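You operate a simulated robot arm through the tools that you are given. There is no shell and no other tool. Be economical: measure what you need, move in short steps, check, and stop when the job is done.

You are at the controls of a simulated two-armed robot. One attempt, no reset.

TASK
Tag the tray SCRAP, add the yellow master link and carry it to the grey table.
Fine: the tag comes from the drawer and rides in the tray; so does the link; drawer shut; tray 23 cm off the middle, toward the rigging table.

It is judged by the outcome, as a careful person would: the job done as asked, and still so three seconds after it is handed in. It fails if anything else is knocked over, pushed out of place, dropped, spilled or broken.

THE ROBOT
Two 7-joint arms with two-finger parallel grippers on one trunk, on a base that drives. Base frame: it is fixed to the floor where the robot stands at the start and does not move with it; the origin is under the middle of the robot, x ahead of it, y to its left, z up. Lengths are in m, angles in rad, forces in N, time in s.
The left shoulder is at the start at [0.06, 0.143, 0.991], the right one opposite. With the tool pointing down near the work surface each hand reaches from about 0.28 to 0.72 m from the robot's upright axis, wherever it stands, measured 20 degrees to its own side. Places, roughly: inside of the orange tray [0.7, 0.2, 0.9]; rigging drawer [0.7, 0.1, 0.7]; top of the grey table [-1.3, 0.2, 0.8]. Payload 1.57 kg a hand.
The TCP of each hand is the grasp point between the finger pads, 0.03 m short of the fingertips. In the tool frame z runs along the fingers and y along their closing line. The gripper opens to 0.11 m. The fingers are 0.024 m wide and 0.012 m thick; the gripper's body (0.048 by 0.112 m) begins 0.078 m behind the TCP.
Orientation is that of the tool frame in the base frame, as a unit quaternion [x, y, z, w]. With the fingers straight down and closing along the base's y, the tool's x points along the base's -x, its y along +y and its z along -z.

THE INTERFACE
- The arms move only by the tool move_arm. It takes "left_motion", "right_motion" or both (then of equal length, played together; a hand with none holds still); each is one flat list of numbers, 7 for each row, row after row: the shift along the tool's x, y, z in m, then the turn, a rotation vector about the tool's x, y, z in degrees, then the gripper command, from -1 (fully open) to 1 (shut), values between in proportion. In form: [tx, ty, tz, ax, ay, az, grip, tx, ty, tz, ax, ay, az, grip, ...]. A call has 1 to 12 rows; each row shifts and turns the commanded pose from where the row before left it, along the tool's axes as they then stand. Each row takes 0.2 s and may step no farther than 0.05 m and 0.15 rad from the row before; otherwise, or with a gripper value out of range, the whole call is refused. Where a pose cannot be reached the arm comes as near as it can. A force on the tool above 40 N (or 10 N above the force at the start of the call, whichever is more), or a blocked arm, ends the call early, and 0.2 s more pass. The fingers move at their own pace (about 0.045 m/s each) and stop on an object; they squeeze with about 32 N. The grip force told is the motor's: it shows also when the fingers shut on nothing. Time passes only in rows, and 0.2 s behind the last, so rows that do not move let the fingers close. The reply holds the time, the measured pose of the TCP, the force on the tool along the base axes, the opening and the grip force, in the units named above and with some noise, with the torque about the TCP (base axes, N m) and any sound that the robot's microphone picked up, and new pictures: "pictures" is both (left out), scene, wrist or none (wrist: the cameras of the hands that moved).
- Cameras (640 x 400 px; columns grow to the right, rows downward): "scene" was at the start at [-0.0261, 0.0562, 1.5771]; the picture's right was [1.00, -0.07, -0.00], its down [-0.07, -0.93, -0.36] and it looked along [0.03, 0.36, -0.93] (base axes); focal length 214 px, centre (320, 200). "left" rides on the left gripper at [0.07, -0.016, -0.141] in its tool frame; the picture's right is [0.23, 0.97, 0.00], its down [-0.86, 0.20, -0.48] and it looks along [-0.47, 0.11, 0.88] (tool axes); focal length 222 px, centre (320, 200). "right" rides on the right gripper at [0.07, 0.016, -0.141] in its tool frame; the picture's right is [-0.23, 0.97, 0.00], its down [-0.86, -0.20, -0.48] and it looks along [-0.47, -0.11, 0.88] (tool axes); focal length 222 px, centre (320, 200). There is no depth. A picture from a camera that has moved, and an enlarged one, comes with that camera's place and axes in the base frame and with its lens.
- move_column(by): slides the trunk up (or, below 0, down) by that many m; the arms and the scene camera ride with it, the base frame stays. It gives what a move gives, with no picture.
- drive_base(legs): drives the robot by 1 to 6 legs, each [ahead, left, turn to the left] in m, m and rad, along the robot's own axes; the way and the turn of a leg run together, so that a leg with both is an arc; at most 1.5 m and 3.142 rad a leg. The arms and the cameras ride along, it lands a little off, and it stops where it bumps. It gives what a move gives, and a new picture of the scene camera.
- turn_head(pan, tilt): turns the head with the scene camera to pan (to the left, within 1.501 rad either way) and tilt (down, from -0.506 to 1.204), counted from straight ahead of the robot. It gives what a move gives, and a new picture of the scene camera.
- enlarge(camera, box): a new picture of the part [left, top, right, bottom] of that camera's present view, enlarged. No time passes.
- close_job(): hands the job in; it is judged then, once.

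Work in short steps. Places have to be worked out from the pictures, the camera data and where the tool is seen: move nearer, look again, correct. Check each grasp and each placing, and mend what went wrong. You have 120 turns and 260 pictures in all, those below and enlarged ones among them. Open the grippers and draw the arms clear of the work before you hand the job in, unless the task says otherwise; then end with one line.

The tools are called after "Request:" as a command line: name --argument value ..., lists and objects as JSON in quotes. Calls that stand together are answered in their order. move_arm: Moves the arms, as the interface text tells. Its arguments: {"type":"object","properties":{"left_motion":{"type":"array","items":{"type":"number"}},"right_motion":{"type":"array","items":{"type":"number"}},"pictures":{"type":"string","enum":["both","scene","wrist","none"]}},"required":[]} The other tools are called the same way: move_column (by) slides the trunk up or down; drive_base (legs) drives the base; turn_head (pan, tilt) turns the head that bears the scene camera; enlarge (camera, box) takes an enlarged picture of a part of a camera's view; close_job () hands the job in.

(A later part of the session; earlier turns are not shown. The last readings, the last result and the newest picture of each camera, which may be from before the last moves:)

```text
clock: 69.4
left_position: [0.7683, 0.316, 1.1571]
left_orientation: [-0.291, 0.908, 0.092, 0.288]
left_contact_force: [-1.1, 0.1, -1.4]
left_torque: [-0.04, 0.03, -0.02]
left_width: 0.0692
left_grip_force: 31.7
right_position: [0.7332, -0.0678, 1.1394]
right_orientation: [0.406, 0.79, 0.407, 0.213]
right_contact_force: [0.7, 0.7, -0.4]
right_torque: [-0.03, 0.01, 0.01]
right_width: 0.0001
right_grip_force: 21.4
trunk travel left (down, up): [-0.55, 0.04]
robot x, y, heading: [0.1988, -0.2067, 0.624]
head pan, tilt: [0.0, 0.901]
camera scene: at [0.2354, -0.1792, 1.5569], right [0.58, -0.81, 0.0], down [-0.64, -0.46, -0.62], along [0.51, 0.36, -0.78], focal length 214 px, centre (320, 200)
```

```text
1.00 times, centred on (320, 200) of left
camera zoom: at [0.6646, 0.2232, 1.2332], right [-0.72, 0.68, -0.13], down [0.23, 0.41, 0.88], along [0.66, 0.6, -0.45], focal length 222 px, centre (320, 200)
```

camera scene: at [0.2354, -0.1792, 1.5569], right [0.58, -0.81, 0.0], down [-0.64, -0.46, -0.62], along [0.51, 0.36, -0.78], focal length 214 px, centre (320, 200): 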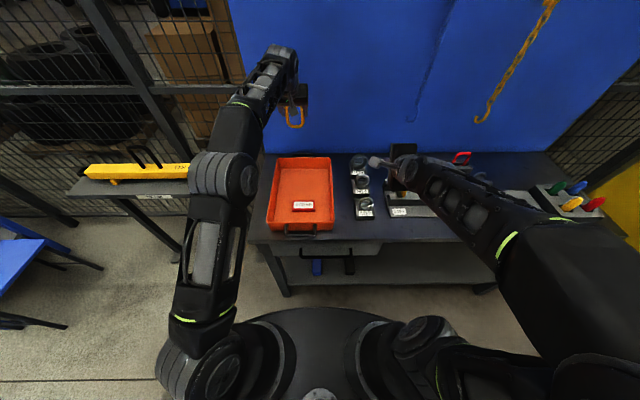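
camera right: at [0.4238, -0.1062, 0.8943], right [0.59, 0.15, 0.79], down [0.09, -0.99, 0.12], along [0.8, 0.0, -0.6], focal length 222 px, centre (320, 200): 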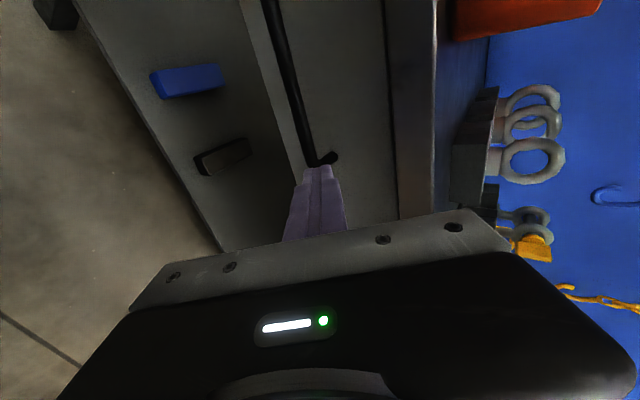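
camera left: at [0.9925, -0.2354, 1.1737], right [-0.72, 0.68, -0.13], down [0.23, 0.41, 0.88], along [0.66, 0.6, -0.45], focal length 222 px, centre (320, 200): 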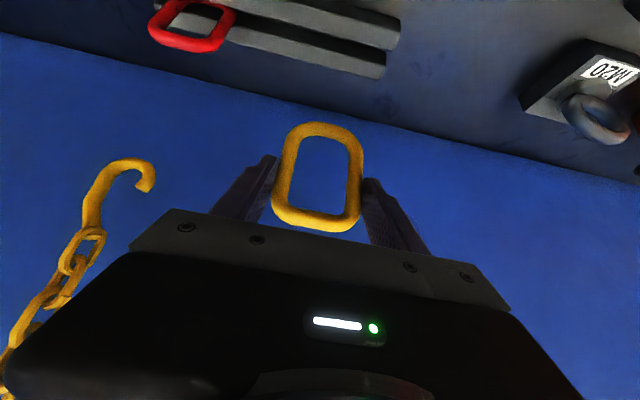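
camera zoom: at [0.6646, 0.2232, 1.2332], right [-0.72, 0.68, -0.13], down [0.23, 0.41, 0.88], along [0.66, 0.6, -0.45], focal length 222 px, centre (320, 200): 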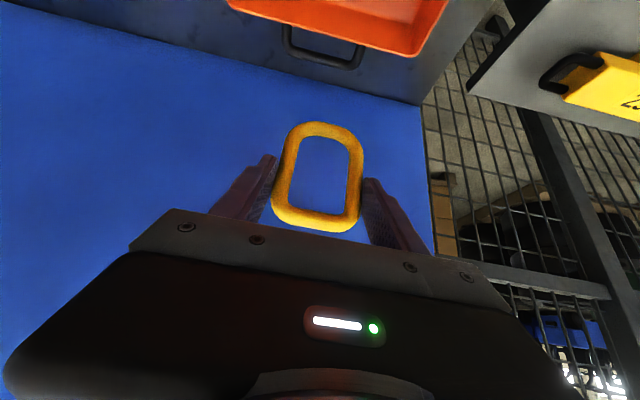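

The tray centre is now at robot-frame (0.62, 0.07). I bring the link back over the rear half of the tray and pitch the hand 45° so the link will lie down, its foot toward me behind the tag.

Request:
move_arm --left_motion '[0.035, -0.01, -0.0244, 0, 0, 0, 1, 0.035, -0.01, -0.0244, 0, 0, 0, 1, 0, 0, 0, 0, 7.5, 0, 1, 0, 0, 0, 0, 7.5, 0, 1, 0, 0, 0, 0, 7.5, 0, 1, 0, 0, 0, 0, 7.5, 0, 1, 0, 0, 0, 0, 7.5, 0, 1, 0, 0, 0, 0, 7.5, 0, 1]'

```text
clock: 71.2
left_position: [0.7112, 0.2504, 1.1555]
left_orientation: [-0.301, 0.938, 0.052, 0.165]
left_contact_force: [-1.1, 0.0, -1.9]
left_torque: [-0.03, 0.02, -0.04]
left_width: 0.0695
left_grip_force: 31.6
left hand out of reach, approached as far as the arm can: row 5, 6, 7, 8
right_position: [0.7343, -0.0672, 1.1384]
right_orientation: [0.405, 0.79, 0.408, 0.212]
right_contact_force: [0.0, 0.3, 0.1]
right_torque: [0.02, -0.02, 0.02]
right_width: 0.0
right_grip_force: 21.5
trunk travel left (down, up): [-0.55, 0.04]
robot x, y, heading: [0.2015, -0.2065, 0.622]
head pan, tilt: [0.0, 0.901]
camera scene: at [0.2359, -0.1798, 1.5569], right [0.58, -0.81, 0.0], down [-0.64, -0.46, -0.62], along [0.5, 0.36, -0.78], focal length 214 px, centre (320, 200)
camera left: at [0.6273, 0.1719, 1.2658], right [-0.74, 0.67, -0.08], down [0.4, 0.53, 0.74], along [0.54, 0.52, -0.67], focal length 222 px, centre (320, 200)
```

scene: 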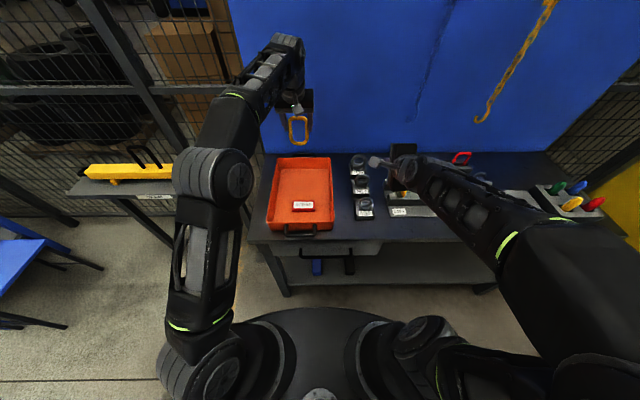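
left: 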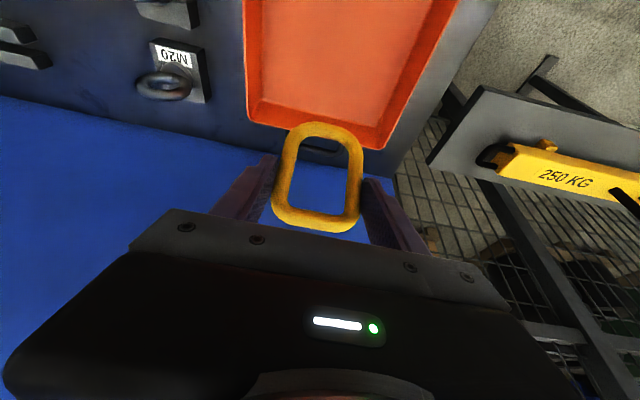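

Reach limited the pitch at this height. I lower 13 cm and pitch the remaining 30°.

Request:
move_arm --left_motion '[0.0154, 0, 0.0423, 0, 0, 0, 1, 0.0154, 0, 0.0423, 0, 0, 0, 1, 0.0154, 0, 0.0423, 0, 0, 0, 1, 0, 0, 0, 0, 7.5, 0, 1, 0, 0, 0, 0, 7.5, 0, 1, 0, 0, 0, 0, 7.5, 0, 1, 0, 0, 0, 0, 7.5, 0, 1]'

```text
clock: 72.8
left_position: [0.7045, 0.2432, 1.0269]
left_orientation: [-0.301, 0.952, 0.021, 0.055]
left_contact_force: [0.0, 0.2, -2.5]
left_torque: [-0.02, -0.01, -0.01]
left_width: 0.0693
left_grip_force: 32.2
left hand out of reach, approached as far as the arm can: row 5, 6, 7
right_position: [0.7327, -0.0687, 1.1398]
right_orientation: [0.405, 0.791, 0.407, 0.212]
right_contact_force: [-0.2, -0.5, 0.4]
right_torque: [0.03, 0.04, -0.01]
right_width: 0.0003
right_grip_force: 21.5
trunk travel left (down, up): [-0.55, 0.04]
robot x, y, heading: [0.2003, -0.2057, 0.615]
head pan, tilt: [0.0, 0.901]
camera scene: at [0.2356, -0.1799, 1.5569], right [0.58, -0.81, 0.0], down [-0.64, -0.46, -0.62], along [0.51, 0.36, -0.78], focal length 214 px, centre (320, 200)
camera left: at [0.6439, 0.1807, 1.1593], right [-0.75, 0.67, -0.02], down [0.54, 0.62, 0.58], along [0.4, 0.42, -0.82], focal length 222 px, centre (320, 200)
```

scene: 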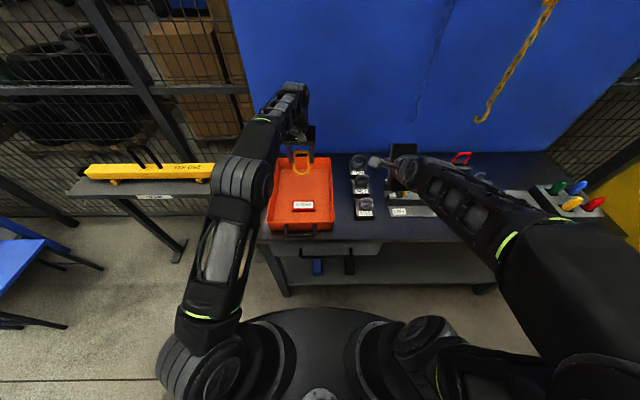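
left: 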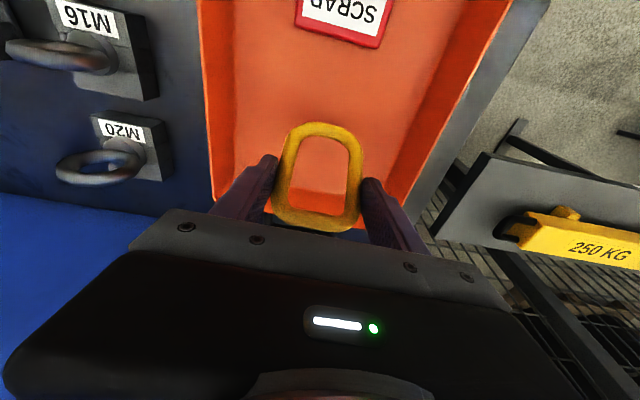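

I lower 6 cm more and finish the pitch.

Request:
move_arm --left_motion '[0.0035, 0, 0.0298, 0, 0, 0, 1, 0.0035, 0, 0.0298, 0, 0, 0, 1, 0, 0, 0, 0, 6, 0, 1, 0, 0, 0, 0, 6, 0, 1, 0, 0, 0, 0, 6, 0, 1]' --pictures "wrist"

Request:
enlarge --camera "scene" --box '[240, 130, 400, 240]'

```text
clock: 74.0
left_position: [0.6835, 0.2463, 0.9677]
left_orientation: [-0.303, 0.953, -0.001, -0.015]
left_contact_force: [-0.6, -0.1, -2.0]
left_torque: [0.03, 0.0, -0.02]
left_width: 0.0691
left_grip_force: 32.0
left hand out of reach, approached as far as the arm can: row 3, 4, 5
right_position: [0.7332, -0.0676, 1.139]
right_orientation: [0.405, 0.79, 0.407, 0.212]
right_contact_force: [-0.9, 0.0, -0.6]
right_torque: [-0.02, 0.03, -0.02]
right_width: 0.0
right_grip_force: 21.3
trunk travel left (down, up): [-0.55, 0.04]
robot x, y, heading: [0.1993, -0.209, 0.623]
head pan, tilt: [0.0, 0.901]
camera left: at [0.6376, 0.1964, 1.1111], right [-0.75, 0.67, 0.01], down [0.6, 0.66, 0.46], along [0.29, 0.35, -0.89], focal length 222 px, centre (320, 200)
```

left: 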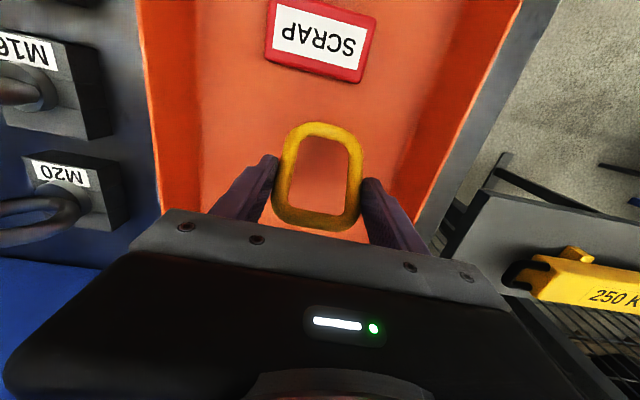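

```text
3.64 times, centred on (320, 185) of scene
camera zoom: at [0.2359, -0.18, 1.5569], right [0.58, -0.81, 0.0], down [-0.64, -0.46, -0.62], along [0.5, 0.36, -0.78], focal length 780 px, centre (320, 254)
```

zoom: 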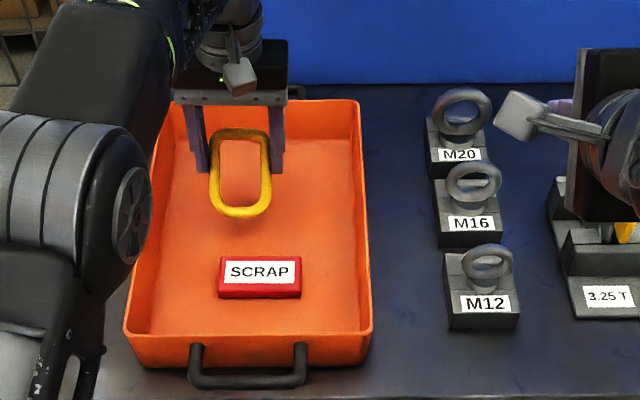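

The link hangs ~37° inclined, foot just behind the tag. I shift slightly to the middle/back and lower to touch.

Request:
move_arm --left_motion '[-0.006, -0.0075, 0.008, 0, 0, 0, 1, -0.006, -0.0075, 0.008, 0, 0, 0, 1, 0, 0, 0.003, 0, 0, 0, 1, 0, 0, 0.003, 0, 0, 0, 1]' --pictures "none"

Request:
move_arm --left_motion '[0, 0, 0.003, 0, 0, 0, 1, 0, 0, 0.003, 0, 0, 0, 1, 0, 0, 0.003, 0, 0, 0, 1]' --pictures "wrist"

```text
clock: 75.0
left_position: [0.6898, 0.2436, 0.9527]
left_orientation: [-0.303, 0.953, -0.003, -0.014]
left_contact_force: [0.2, 1.2, -2.1]
left_torque: [0.02, -0.03, 0.0]
left_width: 0.0696
left_grip_force: 31.7
left hand out of reach, approached as far as the arm can: row 1, 2
right_position: [0.7337, -0.0679, 1.1381]
right_orientation: [0.405, 0.79, 0.407, 0.213]
right_contact_force: [0.1, 0.2, 0.3]
right_torque: [0.0, 0.01, 0.02]
right_width: 0.0
right_grip_force: 21.6
trunk travel left (down, up): [-0.55, 0.04]
robot x, y, heading: [0.1981, -0.2087, 0.621]
head pan, tilt: [0.0, 0.901]
```

```text
clock: 75.8
left_position: [0.6897, 0.2432, 0.9434]
left_orientation: [-0.302, 0.953, -0.002, -0.014]
left_contact_force: [-0.6, -0.5, -1.8]
left_torque: [0.0, 0.01, 0.01]
left_width: 0.0697
left_grip_force: 31.7
right_position: [0.7331, -0.0681, 1.1392]
right_orientation: [0.406, 0.79, 0.407, 0.212]
right_contact_force: [0.6, -0.4, 0.3]
right_torque: [0.03, 0.01, -0.02]
right_width: 0.0
right_grip_force: 21.5
trunk travel left (down, up): [-0.55, 0.04]
robot x, y, heading: [0.2014, -0.2071, 0.622]
head pan, tilt: [0.0, 0.901]
camera left: at [0.6441, 0.193, 1.0867], right [-0.75, 0.66, 0.01], down [0.6, 0.66, 0.46], along [0.29, 0.35, -0.89], focal length 222 px, centre (320, 200)
```

left: 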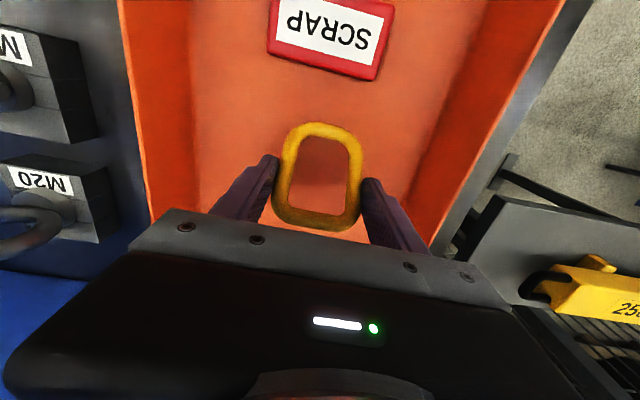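

Not touching yet. I try pitching 18° more here so it lies flatter.

Request:
move_arm --left_motion '[0, 0, 0, 0, 6, 0, 1, 0, 0, 0, 0, 6, 0, 1, 0, 0, 0, 0, 6, 0, 1, 0, 0, 0, 0, 0, 0, 1]' --pictures "wrist"

```text
clock: 76.8
left_position: [0.6884, 0.243, 0.9426]
left_orientation: [-0.304, 0.953, -0.003, -0.014]
left_contact_force: [-0.6, 0.4, -1.5]
left_torque: [0.0, -0.04, 0.03]
left_width: 0.0691
left_grip_force: 32.4
left hand out of reach, approached as far as the arm can: row 1, 2, 3
right_position: [0.7334, -0.0681, 1.139]
right_orientation: [0.406, 0.79, 0.407, 0.213]
right_contact_force: [0.4, -0.5, 0.6]
right_torque: [-0.01, -0.02, 0.01]
right_width: 0.0
right_grip_force: 21.1
trunk travel left (down, up): [-0.55, 0.04]
robot x, y, heading: [0.2012, -0.2005, 0.622]
head pan, tilt: [0.0, 0.901]
camera left: at [0.6441, 0.193, 1.0867], right [-0.75, 0.66, 0.01], down [0.6, 0.66, 0.46], along [0.29, 0.35, -0.89], focal length 222 px, centre (320, 200)
```

left: 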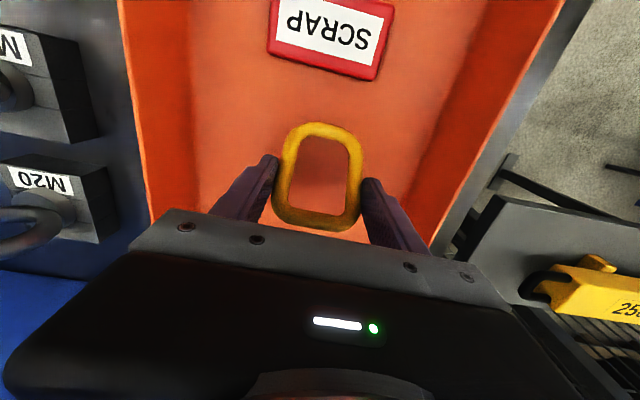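

The arm won't pitch further; the inclination suffices. I lower until contact.

Request:
move_arm --left_motion '[0, 0, 0.003, 0, 0, 0, 1, 0, 0, 0.003, 0, 0, 0, 1, 0, 0, 0, 0, 0, 0, 1]' --pictures "none"

Request:
move_arm --left_motion '[0, 0, 0.003, 0, 0, 0, 1, 0, 0, 0.003, 0, 0, 0, 1, 0, 0, 0, 0, 0, 0, 1]' --pictures "none"

```text
clock: 77.6
left_position: [0.6882, 0.2416, 0.9399]
left_orientation: [-0.303, 0.953, -0.001, -0.011]
left_contact_force: [0.4, 0.7, 17.3]
left_torque: [-0.39, 0.39, -0.09]
left_width: 0.0694
left_grip_force: 31.8
right_position: [0.732, -0.0685, 1.1401]
right_orientation: [0.405, 0.79, 0.408, 0.212]
right_contact_force: [0.9, -0.2, -0.5]
right_torque: [-0.02, 0.0, 0.01]
right_width: 0.0
right_grip_force: 21.2
trunk travel left (down, up): [-0.55, 0.04]
robot x, y, heading: [0.1997, -0.2048, 0.622]
head pan, tilt: [0.0, 0.901]
```

```text
clock: 78.4
left_position: [0.6895, 0.2427, 0.932]
left_orientation: [-0.303, 0.953, -0.001, -0.012]
left_contact_force: [6.3, 5.4, 22.8]
left_torque: [-0.29, 0.11, 0.07]
left_width: 0.0696
left_grip_force: 32.5
right_position: [0.7339, -0.0677, 1.1394]
right_orientation: [0.406, 0.79, 0.408, 0.212]
right_contact_force: [-0.2, -1.0, -0.2]
right_torque: [0.01, 0.02, -0.01]
right_width: 0.0
right_grip_force: 21.4
trunk travel left (down, up): [-0.55, 0.04]
robot x, y, heading: [0.2031, -0.2077, 0.621]
head pan, tilt: [0.0, 0.901]
```

The link pivots in the grip as I press, lying flatter. I go on a centimetre more.

Request:
move_arm --left_motion '[0, 0, 0.003, 0, 0, 0, 1, 0, 0, 0.003, 0, 0, 0, 1, 0, 0, 0.003, 0, 0, 0, 1, 0, 0, 0.003, 0, 0, 0, 1]' --pictures "wrist"

```text
clock: 79.4
left_position: [0.6876, 0.2424, 0.9199]
left_orientation: [-0.302, 0.953, -0.002, -0.014]
left_contact_force: [7.0, 2.3, 20.8]
left_torque: [-0.34, 0.3, 0.05]
left_width: 0.0692
left_grip_force: 32.4
right_position: [0.7326, -0.0691, 1.1411]
right_orientation: [0.405, 0.79, 0.408, 0.213]
right_contact_force: [-0.2, -0.5, 0.0]
right_torque: [0.03, 0.05, -0.01]
right_width: 0.0
right_grip_force: 21.0
trunk travel left (down, up): [-0.55, 0.04]
robot x, y, heading: [0.1954, -0.2109, 0.621]
head pan, tilt: [0.0, 0.901]
camera left: at [0.6429, 0.1915, 1.0634], right [-0.75, 0.67, 0.01], down [0.6, 0.66, 0.46], along [0.3, 0.35, -0.89], focal length 222 px, centre (320, 200)
```

left: 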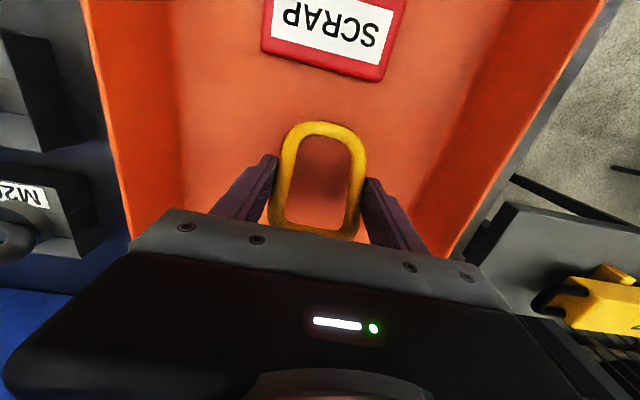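

Still pivoting nicely; 9 mm more, then release and rise.

Request:
move_arm --left_motion '[0, 0, 0.003, 0, 0, 0, 1, 0, 0, 0.003, 0, 0, 0, 1, 0, 0, 0.003, 0, 0, 0, 1, 0, 0, 0, 0, 0, 0, -0.4, 0, 0, 0, 0, 0, 0, -0.4, 0, 0, 0, 0, 0, 0, -0.4]' --pictures "none"

Request:
move_arm --left_motion '[0, 0, -0.02, 0, 0, 0, -0.4, 0, 0, -0.04, 0, 0, 0, -0.4, 0, 0, -0.04, 0, 0, 0, -0.4, 0, 0, -0.04, 0, 0, 0, -0.4]'

```text
clock: 80.8
left_position: [0.6888, 0.2423, 0.909]
left_orientation: [-0.302, 0.953, -0.002, -0.015]
left_contact_force: [-0.5, -0.6, 0.3]
left_torque: [-0.01, -0.01, 0.02]
left_width: 0.077
left_grip_force: 0.0
right_position: [0.7339, -0.0689, 1.1392]
right_orientation: [0.406, 0.79, 0.407, 0.213]
right_contact_force: [0.2, -0.4, 0.6]
right_torque: [0.0, 0.01, 0.03]
right_width: 0.0
right_grip_force: 21.2
trunk travel left (down, up): [-0.55, 0.04]
robot x, y, heading: [0.1984, -0.2083, 0.618]
head pan, tilt: [0.0, 0.901]
```

```text
clock: 81.8
left_position: [0.6875, 0.2439, 0.9615]
left_orientation: [-0.302, 0.953, -0.002, -0.014]
left_contact_force: [-0.3, -0.4, 0.1]
left_torque: [0.01, 0.0, -0.04]
left_width: 0.0769
left_grip_force: 0.2
left hand out of reach, approached as far as the arm can: row 2, 3, 4
right_position: [0.7338, -0.0684, 1.1393]
right_orientation: [0.405, 0.791, 0.407, 0.213]
right_contact_force: [1.5, 0.3, -0.6]
right_torque: [-0.01, 0.0, 0.02]
right_width: 0.0
right_grip_force: 20.9
trunk travel left (down, up): [-0.55, 0.04]
robot x, y, heading: [0.2016, -0.2097, 0.622]
head pan, tilt: [0.0, 0.901]
camera scene: at [0.2357, -0.18, 1.5569], right [0.58, -0.81, 0.0], down [-0.64, -0.46, -0.62], along [0.5, 0.36, -0.78], focal length 214 px, centre (320, 200)
camera left: at [0.6428, 0.1929, 1.1038], right [-0.75, 0.66, 0.01], down [0.6, 0.66, 0.46], along [0.3, 0.35, -0.89], focal length 222 px, centre (320, 200)
```

scene: 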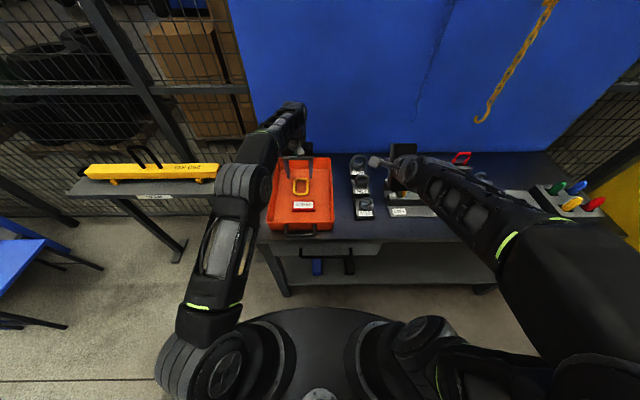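
left: 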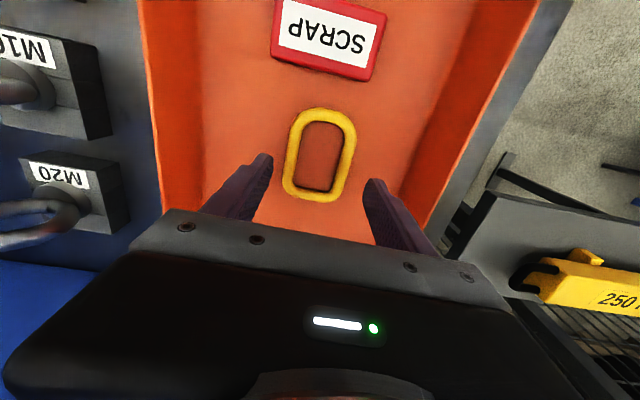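

The link lies flat in the tray behind the tag. To carry I'll pinch the two side walls from above with both hands. First I raise the left hand clear and turn the right hand back to straight down.

Request:
move_arm --left_motion '[0.01, 0, -0.02, 0, 0, 0, -0.4, 0.02, 0, -0.03, 0, 0, 0, -0.4, 0.025, 0, -0.03, 0, 0, 0, -0.4, 0.025, 0.02, -0.03, 0, 0, 0, -0.4, 0.025, 0.02, -0.02, 0, 0, 0, -0.4, 0.02, 0.02, 0, 0, 0, 0, -0.4, 0, 0, 0, 0, 0, 0, -0.4]' --right_motion '[0, 0, 0, 8, 0, 0, 0, 0, 0, 0, 8, 0, 0, 0, 0, 0, 0, 8, 0, 0, 0, 0, 0, 0, 8, 0, 0, 0, 0, 0, 0, 8, 0, 0, 0, 0, 0, 0, 8, 0, 0, 0, 0, 0, 0, 7.4, 0, 0, 0]' --pictures "none"

Request:
move_arm --right_motion '[0, 0, 0, 0, 0, -8.2, -0.1, 0, 0, 0, 0, 0, -8.2, -0.1, 0, 0, 0, 0, 0, -8.2, -0.1, 0, 0, 0, 0, 0, -8.2, -0.1, 0, 0, 0, 0, 0, -8.2, -0.1, 0, 0, 0, 0, 0, -8.2, -0.1, 0, 0, 0, 0, 0, -8.2, -0.1, 0, 0, 0, 0, 0, -8.2, -0.1, 0, 0, 0, 0, 0, -8.2, -0.1, 0, 0, 0, 0, 0, -8.2, -0.1, 0, 0, 0, 0, 0, -8, -0.1]'

```text
clock: 83.4
left_position: [0.5704, 0.2191, 1.0768]
left_orientation: [-0.303, 0.953, -0.001, -0.015]
left_contact_force: [-0.1, -0.4, 0.1]
left_torque: [0.05, 0.02, 0.01]
left_width: 0.077
left_grip_force: 0.1
left hand out of reach, approached as far as the arm can: row 4
right_position: [0.7334, -0.0719, 1.1236]
right_orientation: [0.46, 0.888, -0.003, -0.004]
right_contact_force: [0.2, -0.6, -0.1]
right_torque: [0.07, -0.01, 0.01]
right_width: 0.0549
right_grip_force: 0.1
right hand out of reach, approached as far as the arm can: row 7
trunk travel left (down, up): [-0.55, 0.04]
robot x, y, heading: [0.2008, -0.2081, 0.628]
head pan, tilt: [0.0, 0.901]
```

```text
clock: 85.8
left_position: [0.5691, 0.2203, 1.0755]
left_orientation: [-0.302, 0.953, -0.002, -0.014]
left_contact_force: [0.1, -0.3, 0.4]
left_torque: [-0.01, 0.01, 0.01]
left_width: 0.0768
left_grip_force: 0.1
right_position: [0.7288, -0.0692, 1.1226]
right_orientation: [-0.307, 0.952, -0.005, -0.005]
right_contact_force: [0.1, -1.0, -0.1]
right_torque: [0.04, 0.01, 0.01]
right_width: 0.0603
right_grip_force: 0.0
trunk travel left (down, up): [-0.55, 0.04]
robot x, y, heading: [0.1973, -0.2075, 0.622]
head pan, tilt: [0.0, 0.901]
camera scene: at [0.2356, -0.1797, 1.5569], right [0.58, -0.81, 0.0], down [-0.64, -0.46, -0.62], along [0.51, 0.36, -0.78], focal length 214 px, centre (320, 200)
camera right: at [0.6637, -0.0967, 1.2645], right [-0.38, 0.92, -0.01], down [0.81, 0.34, 0.47], along [0.44, 0.17, -0.88], focal length 222 px, centre (320, 200)
```

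scene: 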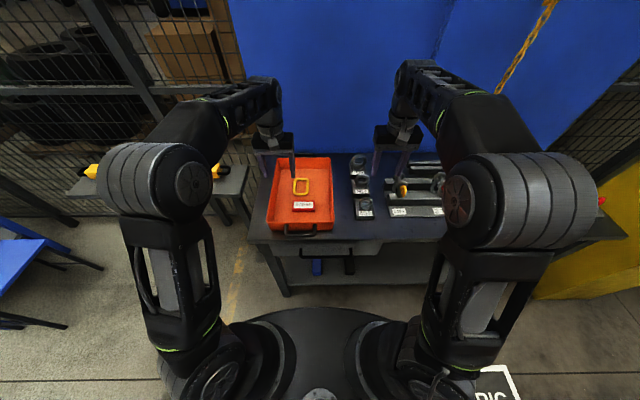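
right: 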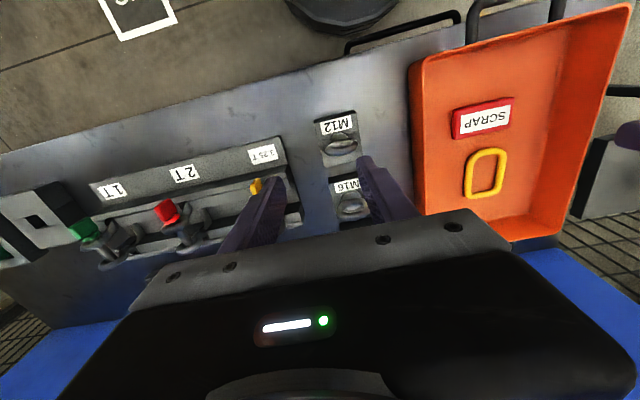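

Both hands now point down. I enlarge the scene to measure the tray's side walls.

Request:
enlarge --camera "scene" --box '[240, 140, 400, 240]'

Request:
enlarge --camera "right" --box '[400, 0, 640, 250]'

```text
4.00 times, centred on (320, 190) of scene
camera zoom: at [0.2356, -0.1797, 1.5569], right [0.58, -0.81, 0.0], down [-0.64, -0.46, -0.62], along [0.51, 0.36, -0.78], focal length 858 px, centre (320, 240)
```

zoom: 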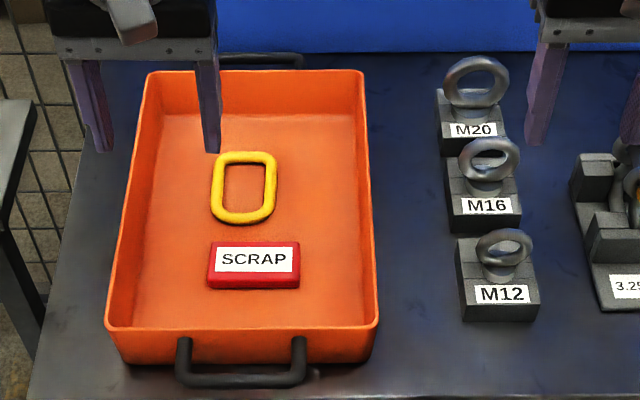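

```text
1.60 times, centred on (520, 125) of right
camera zoom: at [0.6637, -0.0967, 1.2645], right [-0.38, 0.92, -0.01], down [0.81, 0.34, 0.47], along [0.44, 0.17, -0.88], focal length 355 px, centre (0, 320)
```

zoom: 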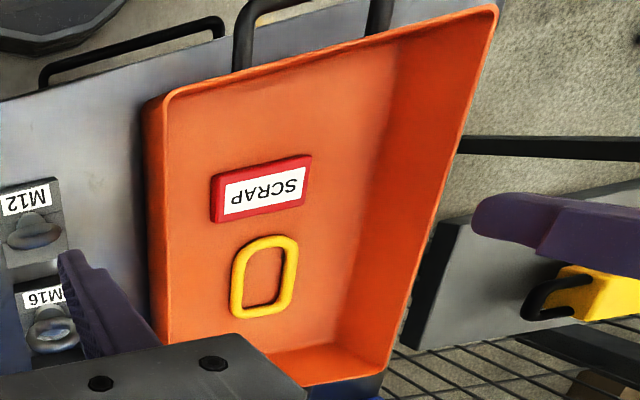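

Tray rim: x 0.45–0.79, y −0.05…0.19 (robot frame), z≈0.923. I drive 7 cm left to centre on it and bring both hands to a hover above the side walls.

Request:
drive_base --legs '[[0, 0.07, 0]]'

Request:
move_arm --left_motion '[-0.0158, -0.0026, 0.01, 0, -0.34, 0, -0.1, -0.0158, -0.0026, 0.01, 0, -0.34, 0, -0.1, -0.0158, -0.0026, 0.01, 0, -0.34, 0, -0.1, -0.0158, -0.0026, 0.025, 0, -0.34, 0, -0.1, -0.0158, -0.0026, 0.025, 0, -0.34, 0, -0.1]' --right_motion '[-0.0236, 0.0154, 0.01, 0, 0, 0, -0.1, -0.0236, 0.0154, 0.02, 0, 0, 0, -0.1, -0.0236, 0.0154, 0.03, 0, 0, 0, -0.1, -0.0236, 0.0154, 0.035, 0, 0, 0, -0.1, -0.0236, 0.0154, 0.035, 0, 0, 0, -0.1]'

```text
clock: 86.8
left_position: [0.5261, 0.2802, 1.0739]
left_orientation: [-0.302, 0.953, -0.002, -0.015]
left_contact_force: [-0.2, 0.3, -0.9]
left_torque: [-0.04, -0.03, -0.01]
left_width: 0.077
left_grip_force: 0.1
right_position: [0.6888, -0.0117, 1.1235]
right_orientation: [-0.306, 0.952, -0.005, -0.005]
right_contact_force: [0.1, -0.5, 0.0]
right_torque: [-0.04, -0.02, 0.0]
right_width: 0.0606
right_grip_force: 0.1
trunk travel left (down, up): [-0.55, 0.04]
robot x, y, heading: [0.1552, -0.1507, 0.619]
head pan, tilt: [0.0, 0.901]
camera scene: at [0.1936, -0.1212, 1.5569], right [0.58, -0.81, 0.0], down [-0.64, -0.46, -0.62], along [0.51, 0.36, -0.78], focal length 214 px, centre (320, 200)
```

scene: 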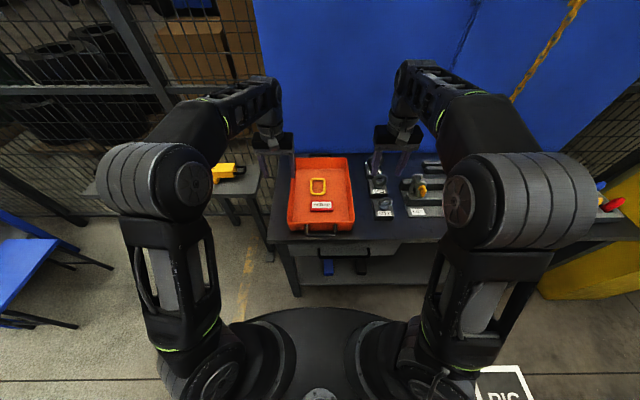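

```text
clock: 88.0
left_position: [0.6001, 0.3153, 0.9939]
left_orientation: [-0.303, 0.953, 0.003, 0.0]
left_contact_force: [0.4, -0.2, -0.5]
left_torque: [-0.02, 0.0, -0.01]
left_width: 0.0605
left_grip_force: 0.1
right_position: [0.7134, 0.1066, 0.9863]
right_orientation: [-0.305, 0.952, -0.005, -0.003]
right_contact_force: [0.0, 0.7, 0.1]
right_torque: [-0.02, 0.03, 0.01]
right_width: 0.0606
right_grip_force: 0.1
right hand out of reach, approached as far as the arm can: row 3, 4, 5
trunk travel left (down, up): [-0.55, 0.04]
robot x, y, heading: [0.16, -0.1469, 0.622]
head pan, tilt: [0.0, 0.901]
camera scene: at [0.1955, -0.1213, 1.5569], right [0.58, -0.81, 0.0], down [-0.64, -0.46, -0.62], along [0.5, 0.36, -0.78], focal length 214 px, centre (320, 200)
camera right: at [0.6461, 0.0792, 1.1258], right [-0.38, 0.92, -0.01], down [0.81, 0.34, 0.47], along [0.44, 0.17, -0.88], focal length 222 px, centre (320, 200)
camera left: at [0.551, 0.2622, 1.1353], right [-0.75, 0.66, 0.01], down [0.58, 0.65, 0.48], along [0.32, 0.36, -0.88], focal length 222 px, centre (320, 200)
```

scene: 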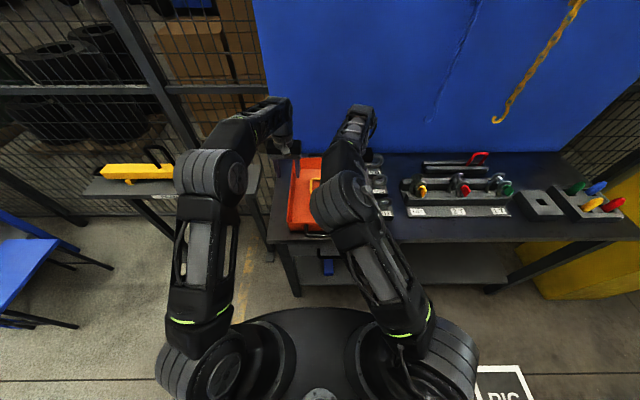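
right: 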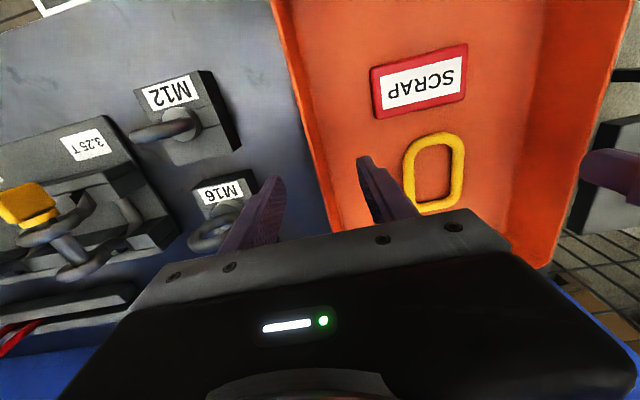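
left: 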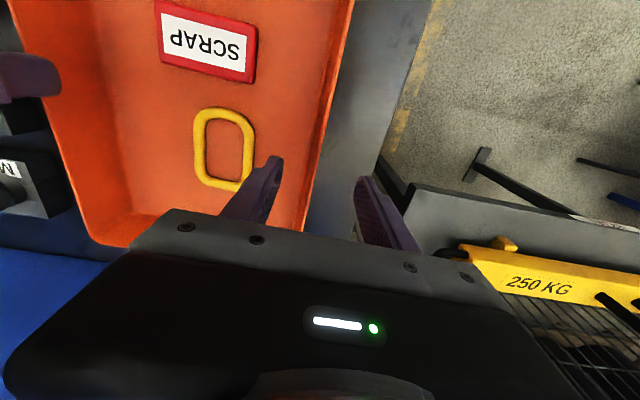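

Both walls pass between the fingers. I descend to overlap the rim by ~2.5 cm.

Request:
move_arm --left_motion '[0.004, 0, 0.0257, 0, 0, 0, -0.1, 0.004, 0, 0.0257, 0, 0, 0, -0.1, 0.004, 0, 0.022, 0, 0, 0, -0.1]' --right_motion '[-0.005, 0, 0.023, 0, 0, 0, -0.1, -0.005, 0, 0.023, 0, 0, 0, -0.1, -0.005, 0, 0.0195, 0, 0, 0, -0.1]' --pictures "wrist"

```text
clock: 88.8
left_position: [0.5882, 0.3064, 0.9196]
left_orientation: [-0.303, 0.953, 0.003, -0.001]
left_contact_force: [0.3, 0.1, 0.2]
left_torque: [-0.01, 0.0, -0.02]
left_width: 0.0606
left_grip_force: 0.1
right_position: [0.7104, 0.1085, 0.9236]
right_orientation: [-0.306, 0.952, -0.004, -0.004]
right_contact_force: [0.3, 0.2, 0.3]
right_torque: [-0.04, 0.04, -0.03]
right_width: 0.0603
right_grip_force: 0.0
right hand out of reach, approached as far as the arm can: row 1, 2, 3
trunk travel left (down, up): [-0.55, 0.04]
robot x, y, heading: [0.16, -0.1486, 0.624]
head pan, tilt: [0.0, 0.901]
camera right: at [0.6438, 0.0818, 1.0637], right [-0.38, 0.92, -0.01], down [0.81, 0.34, 0.47], along [0.44, 0.17, -0.88], focal length 222 px, centre (320, 200)
camera left: at [0.5395, 0.2539, 1.0613], right [-0.75, 0.66, 0.01], down [0.58, 0.65, 0.48], along [0.32, 0.36, -0.88], focal length 222 px, centre (320, 200)
```

right: 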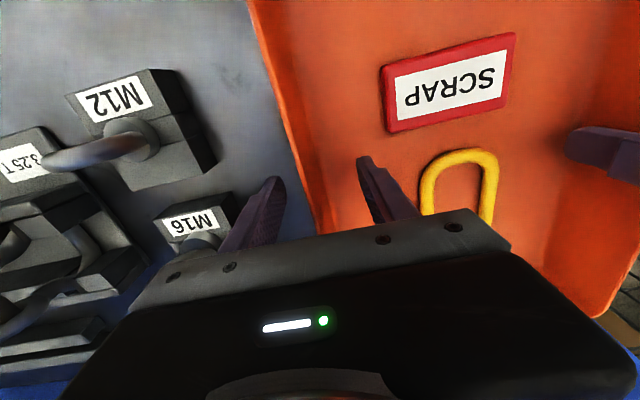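
left: 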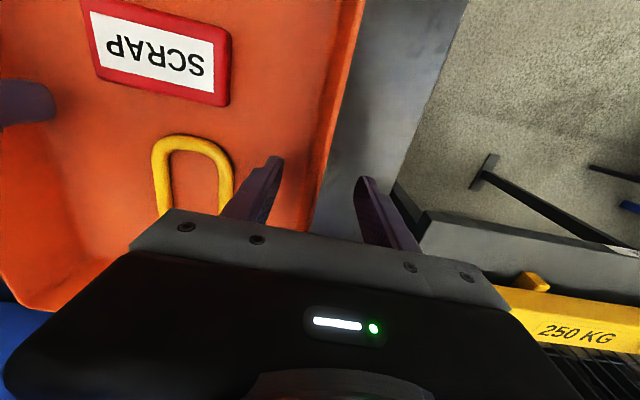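

The right arm is at its limit at x≈0.60; driving 2 cm forward puts both grips near the tray's middle. Then I'll check and close.

Request:
drive_base --legs '[[0.02, 0, 0]]'

Request:
move_arm --left_motion '[0.012, 0, 0.002, 0, 0, 0, -0.1, 0, 0, 0, 0, 0, 0, -0.1]' --right_motion '[0, 0, 0.004, 0, 0, 0, -0.1, 0, 0, 0, 0, 0, 0, -0.1]' --pictures "wrist"

```text
clock: 89.6
left_position: [0.6049, 0.3191, 0.9199]
left_orientation: [-0.304, 0.953, 0.003, -0.001]
left_contact_force: [-0.6, -1.1, 0.1]
left_torque: [-0.01, 0.06, 0.02]
left_width: 0.0604
left_grip_force: 0.2
right_position: [0.7275, 0.1206, 0.9227]
right_orientation: [-0.306, 0.952, -0.005, -0.005]
right_contact_force: [0.4, 0.7, 0.0]
right_torque: [-0.05, 0.02, -0.02]
right_width: 0.0604
right_grip_force: 0.1
trunk travel left (down, up): [-0.55, 0.04]
robot x, y, heading: [0.1751, -0.1408, 0.62]
head pan, tilt: [0.0, 0.901]
camera scene: at [0.2126, -0.1097, 1.5568], right [0.58, -0.81, 0.0], down [-0.64, -0.46, -0.62], along [0.5, 0.36, -0.78], focal length 214 px, centre (320, 200)
```

scene: 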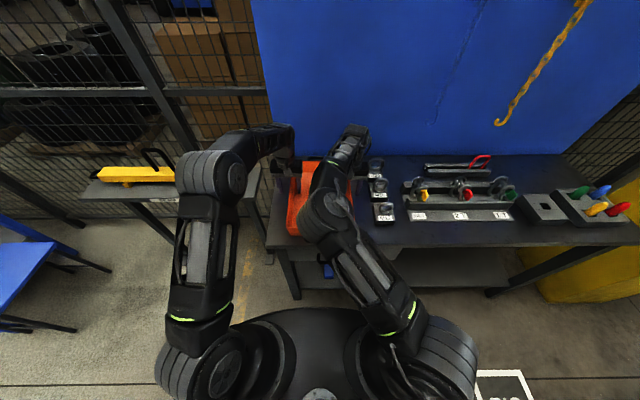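

```text
clock: 90.2
left_position: [0.594, 0.3115, 0.9192]
left_orientation: [-0.303, 0.953, 0.003, 0.0]
left_contact_force: [0.3, 1.0, -0.4]
left_torque: [-0.01, 0.02, 0.0]
left_width: 0.0607
left_grip_force: 0.0
right_position: [0.7266, 0.1205, 0.9194]
right_orientation: [-0.306, 0.952, -0.005, -0.004]
right_contact_force: [1.0, 0.1, 0.1]
right_torque: [0.02, -0.02, 0.0]
right_width: 0.0606
right_grip_force: 0.0
trunk travel left (down, up): [-0.55, 0.04]
robot x, y, heading: [0.1733, -0.1419, 0.621]
head pan, tilt: [0.0, 0.901]
camera right: at [0.6596, 0.0928, 1.0601], right [-0.38, 0.92, -0.01], down [0.81, 0.34, 0.47], along [0.44, 0.17, -0.88], focal length 222 px, centre (320, 200)
camera left: at [0.5457, 0.2588, 1.0608], right [-0.75, 0.66, 0.01], down [0.58, 0.65, 0.48], along [0.32, 0.36, -0.88], focal length 222 px, centre (320, 200)
```

right: 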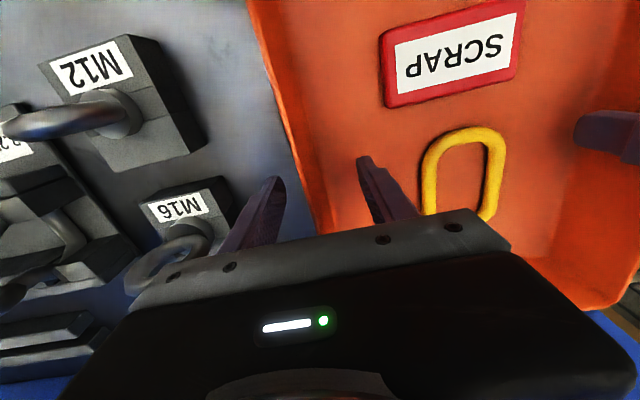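
left: 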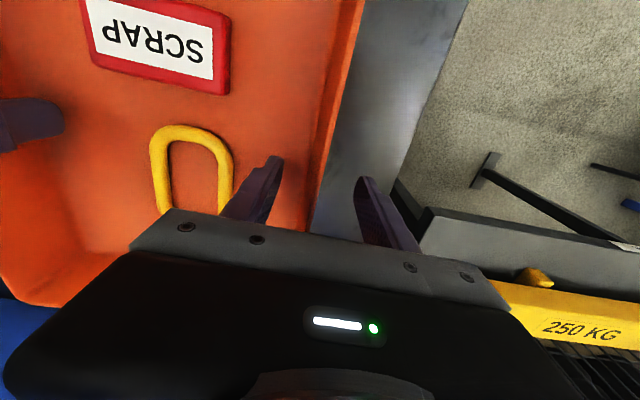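

Walls are well between the pads with ~3 cm overlap. I close both hands.

Request:
move_arm --left_motion '[0, 0, 0, 0, 0, 0, 1, 0, 0, 0, 0, 0, 0, 1, 0, 0, 0, 0, 0, 0, 1, 0, 0, 0, 0, 0, 0, 1, 0, 0, 0, 0, 0, 0, 1]' --right_motion '[0, 0, 0, 0, 0, 0, 1, 0, 0, 0, 0, 0, 0, 1, 0, 0, 0, 0, 0, 0, 1, 0, 0, 0, 0, 0, 0, 1, 0, 0, 0, 0, 0, 0, 1]' --pictures "both"

```text
clock: 91.4
left_position: [0.594, 0.3131, 0.9191]
left_orientation: [-0.303, 0.953, 0.003, 0.0]
left_contact_force: [0.0, 4.2, -0.2]
left_torque: [-0.98, -0.36, 0.42]
left_width: 0.0063
left_grip_force: 25.8
right_position: [0.7268, 0.1207, 0.9183]
right_orientation: [-0.306, 0.952, -0.003, -0.003]
right_contact_force: [-0.2, -5.6, 1.5]
right_torque: [0.94, 0.42, 0.24]
right_width: 0.0063
right_grip_force: 26.2
trunk travel left (down, up): [-0.55, 0.04]
robot x, y, heading: [0.1738, -0.1408, 0.624]
head pan, tilt: [0.0, 0.901]
camera scene: at [0.2111, -0.1112, 1.5569], right [0.58, -0.81, 0.0], down [-0.64, -0.46, -0.62], along [0.5, 0.36, -0.78], focal length 214 px, centre (320, 200)
camera right: at [0.6599, 0.0924, 1.0603], right [-0.38, 0.92, -0.01], down [0.81, 0.34, 0.47], along [0.44, 0.17, -0.88], focal length 222 px, centre (320, 200)
camera left: at [0.546, 0.259, 1.0608], right [-0.75, 0.66, 0.01], down [0.58, 0.65, 0.48], along [0.32, 0.36, -0.88], focal length 222 px, centre (320, 200)
```

scene: 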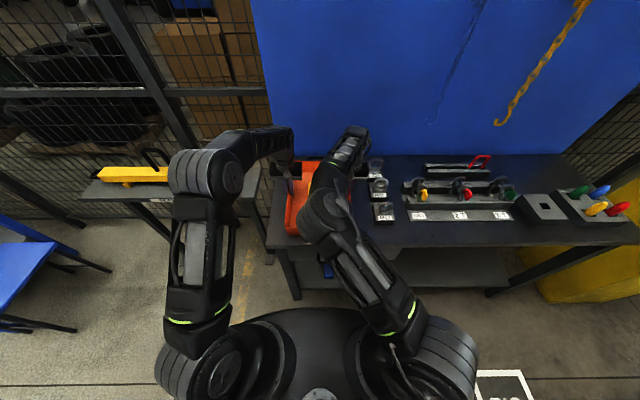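
right: 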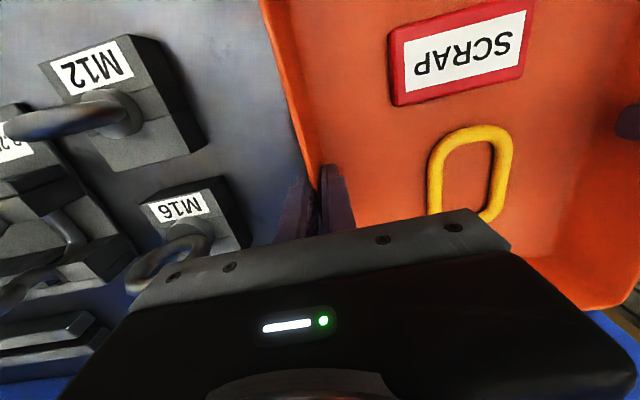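
left: 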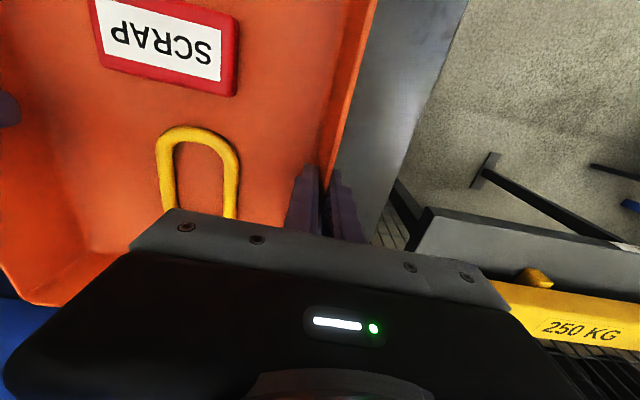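

Both hands hold 6 mm walls. I lift with the trunk 3.5 cm and check forces.

Request:
move_column --by 0.035

Request:
enlarge --camera "right" --box '[0, 0, 640, 400]'

```text
clock: 92.2
left_position: [0.5941, 0.3133, 0.9541]
left_orientation: [-0.303, 0.953, 0.004, 0.0]
left_contact_force: [0.8, 5.3, -4.2]
left_torque: [-0.79, -0.62, 0.46]
left_width: 0.0061
left_grip_force: 26.1
right_position: [0.7272, 0.1201, 0.9533]
right_orientation: [-0.306, 0.952, -0.005, -0.004]
right_contact_force: [-0.7, -5.7, -3.3]
right_torque: [0.79, 0.64, 0.3]
right_width: 0.0063
right_grip_force: 25.8
trunk travel left (down, up): [-0.585, 0.005]
robot x, y, heading: [0.1708, -0.138, 0.627]
head pan, tilt: [0.0, 0.901]
```

```text
1.00 times, centred on (320, 200) of right
camera zoom: at [0.6602, 0.0932, 1.0947], right [-0.38, 0.92, -0.01], down [0.81, 0.34, 0.47], along [0.44, 0.17, -0.88], focal length 222 px, centre (320, 200)
```

zoom: 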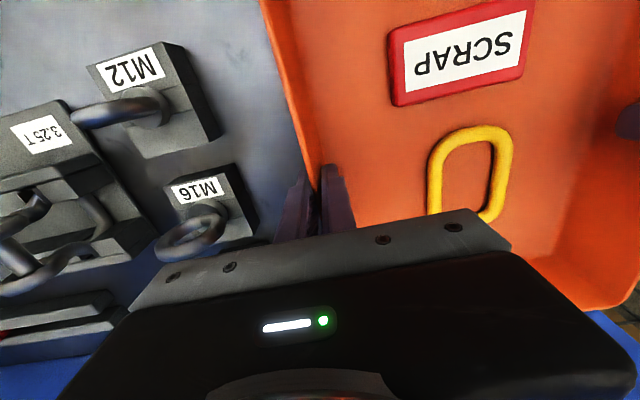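

The tray lifts level, about 0.8 kg in total. I back straight out from the bench.

Request:
drive_base --legs '[[-0.25, 0, 0], [-0.25, 0, 0]]'

Request:
turn_head --pan 1.5 --tilt 0.6

```text
clock: 95.5
left_position: [0.1848, 0.0237, 0.9546]
left_orientation: [-0.306, 0.952, 0.004, 0.0]
left_contact_force: [-2.4, 8.6, -3.5]
left_torque: [-0.79, -0.55, 0.5]
left_width: 0.0062
left_grip_force: 26.6
right_position: [0.3201, -0.1693, 0.9531]
right_orientation: [-0.307, 0.952, -0.004, -0.004]
right_contact_force: [1.9, -9.6, -4.3]
right_torque: [0.86, 0.53, 0.32]
right_width: 0.0061
right_grip_force: 25.9
trunk travel left (down, up): [-0.585, 0.005]
robot x, y, heading: [-0.2257, -0.4274, 0.624]
head pan, tilt: [0.0, 0.901]
camera scene: at [-0.1945, -0.4028, 1.5919], right [0.59, -0.81, 0.0], down [-0.63, -0.46, -0.62], along [0.5, 0.37, -0.78], focal length 214 px, centre (320, 200)
```

scene: 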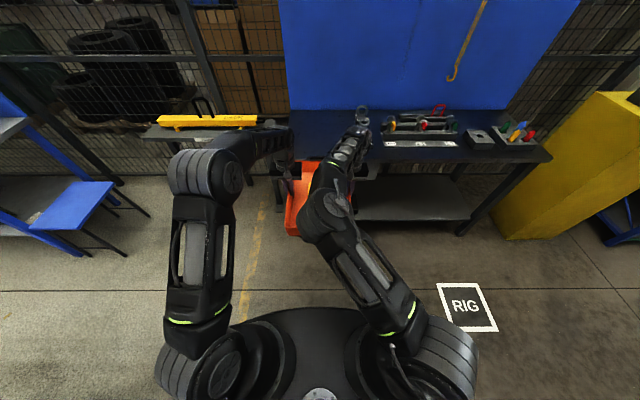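

```text
clock: 97.1
left_position: [0.1864, 0.0235, 0.9539]
left_orientation: [-0.307, 0.952, 0.004, -0.001]
left_contact_force: [2.0, 2.2, -2.9]
left_torque: [-0.77, -0.77, 0.46]
left_width: 0.006
left_grip_force: 26.0
right_position: [0.3201, -0.169, 0.9534]
right_orientation: [-0.309, 0.951, -0.005, -0.005]
right_contact_force: [-2.0, -4.0, -3.6]
right_torque: [0.71, 0.77, 0.31]
right_width: 0.0061
right_grip_force: 26.4
trunk travel left (down, up): [-0.585, 0.005]
robot x, y, heading: [-0.2259, -0.4307, 0.629]
head pan, tilt: [1.499, 0.6]
camera scene: at [-0.3011, -0.3713, 1.6167], right [0.85, 0.53, 0.0], down [0.3, -0.48, -0.82], along [-0.44, 0.7, -0.57], focal length 214 px, centre (320, 200)
```

scene: 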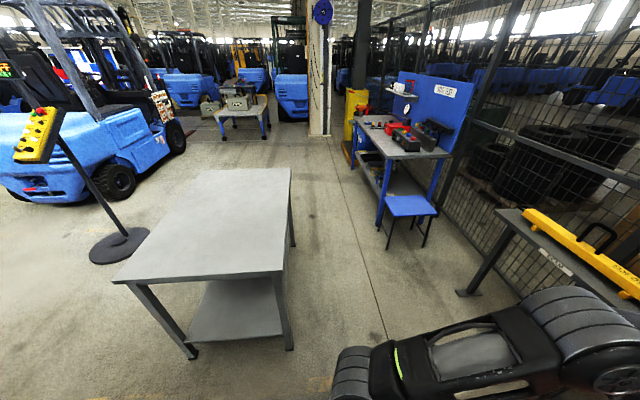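

The grey table spans roughly (-0.77,0.06), (-1.36,-0.37), (-2.04,0.46), (-1.40,0.91), height ~0.8, middle ≈(-1.39,0.27). I turn the robot around in place, away from both tables, to face it with its long side ahead.

Request:
drive_base --legs '[[0, 0, 1.0], [0, 0, 1.0], [0, 0, 1.14]]'

Request:
turn_head --pan -0.7 --tilt 0.75

```text
clock: 105.4
left_position: [-0.6514, -0.8791, 0.9543]
left_orientation: [0.953, 0.302, 0.0, 0.003]
left_contact_force: [-1.6, -4.2, -3.5]
left_torque: [0.85, 0.65, 0.45]
left_width: 0.0064
left_grip_force: 26.3
right_position: [-0.7821, -0.6865, 0.9543]
right_orientation: [0.952, 0.305, 0.004, -0.005]
right_contact_force: [1.6, 3.3, -3.7]
right_torque: [-0.81, -0.6, 0.27]
right_width: 0.006
right_grip_force: 26.3
trunk travel left (down, up): [-0.585, 0.005]
robot x, y, heading: [-0.228, -0.426, -2.524]
head pan, tilt: [1.499, 0.6]
camera scene: at [-0.1611, -0.4881, 1.6167], right [-0.85, -0.52, 0.0], down [-0.29, 0.48, -0.82], along [0.43, -0.7, -0.57], focal length 214 px, centre (320, 200)
```

scene: 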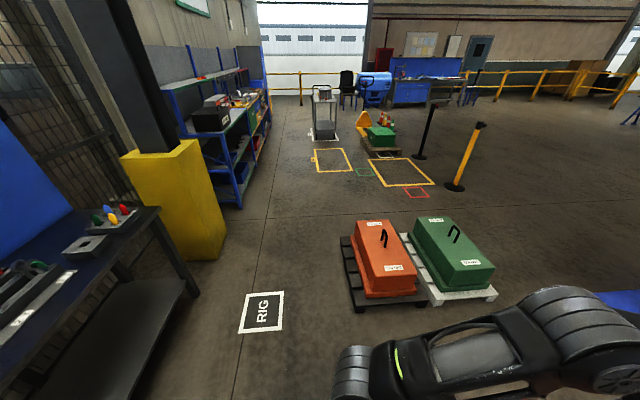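

```text
clock: 107.5
left_position: [-0.6522, -0.8798, 0.9544]
left_orientation: [0.953, 0.302, 0.0, 0.003]
left_contact_force: [-1.7, -2.6, -4.7]
left_torque: [0.75, 0.8, 0.43]
left_width: 0.0061
left_grip_force: 25.9
right_position: [-0.7822, -0.687, 0.9543]
right_orientation: [0.952, 0.305, 0.004, -0.005]
right_contact_force: [1.2, 2.9, -4.0]
right_torque: [-0.7, -0.76, 0.27]
right_width: 0.0063
right_grip_force: 25.8
trunk travel left (down, up): [-0.585, 0.005]
robot x, y, heading: [-0.2296, -0.4298, -2.522]
head pan, tilt: [-0.7, 0.75]
camera scene: at [-0.29, -0.406, 1.6038], right [0.08, 1.0, 0.0], down [0.68, -0.05, -0.73], along [-0.73, 0.06, -0.68], focal length 214 px, centre (320, 200)
```

scene: 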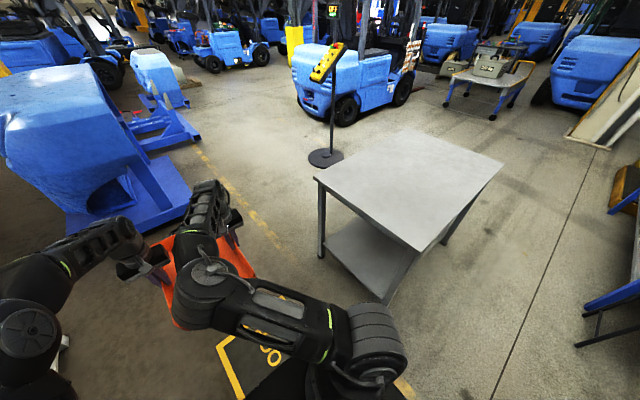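

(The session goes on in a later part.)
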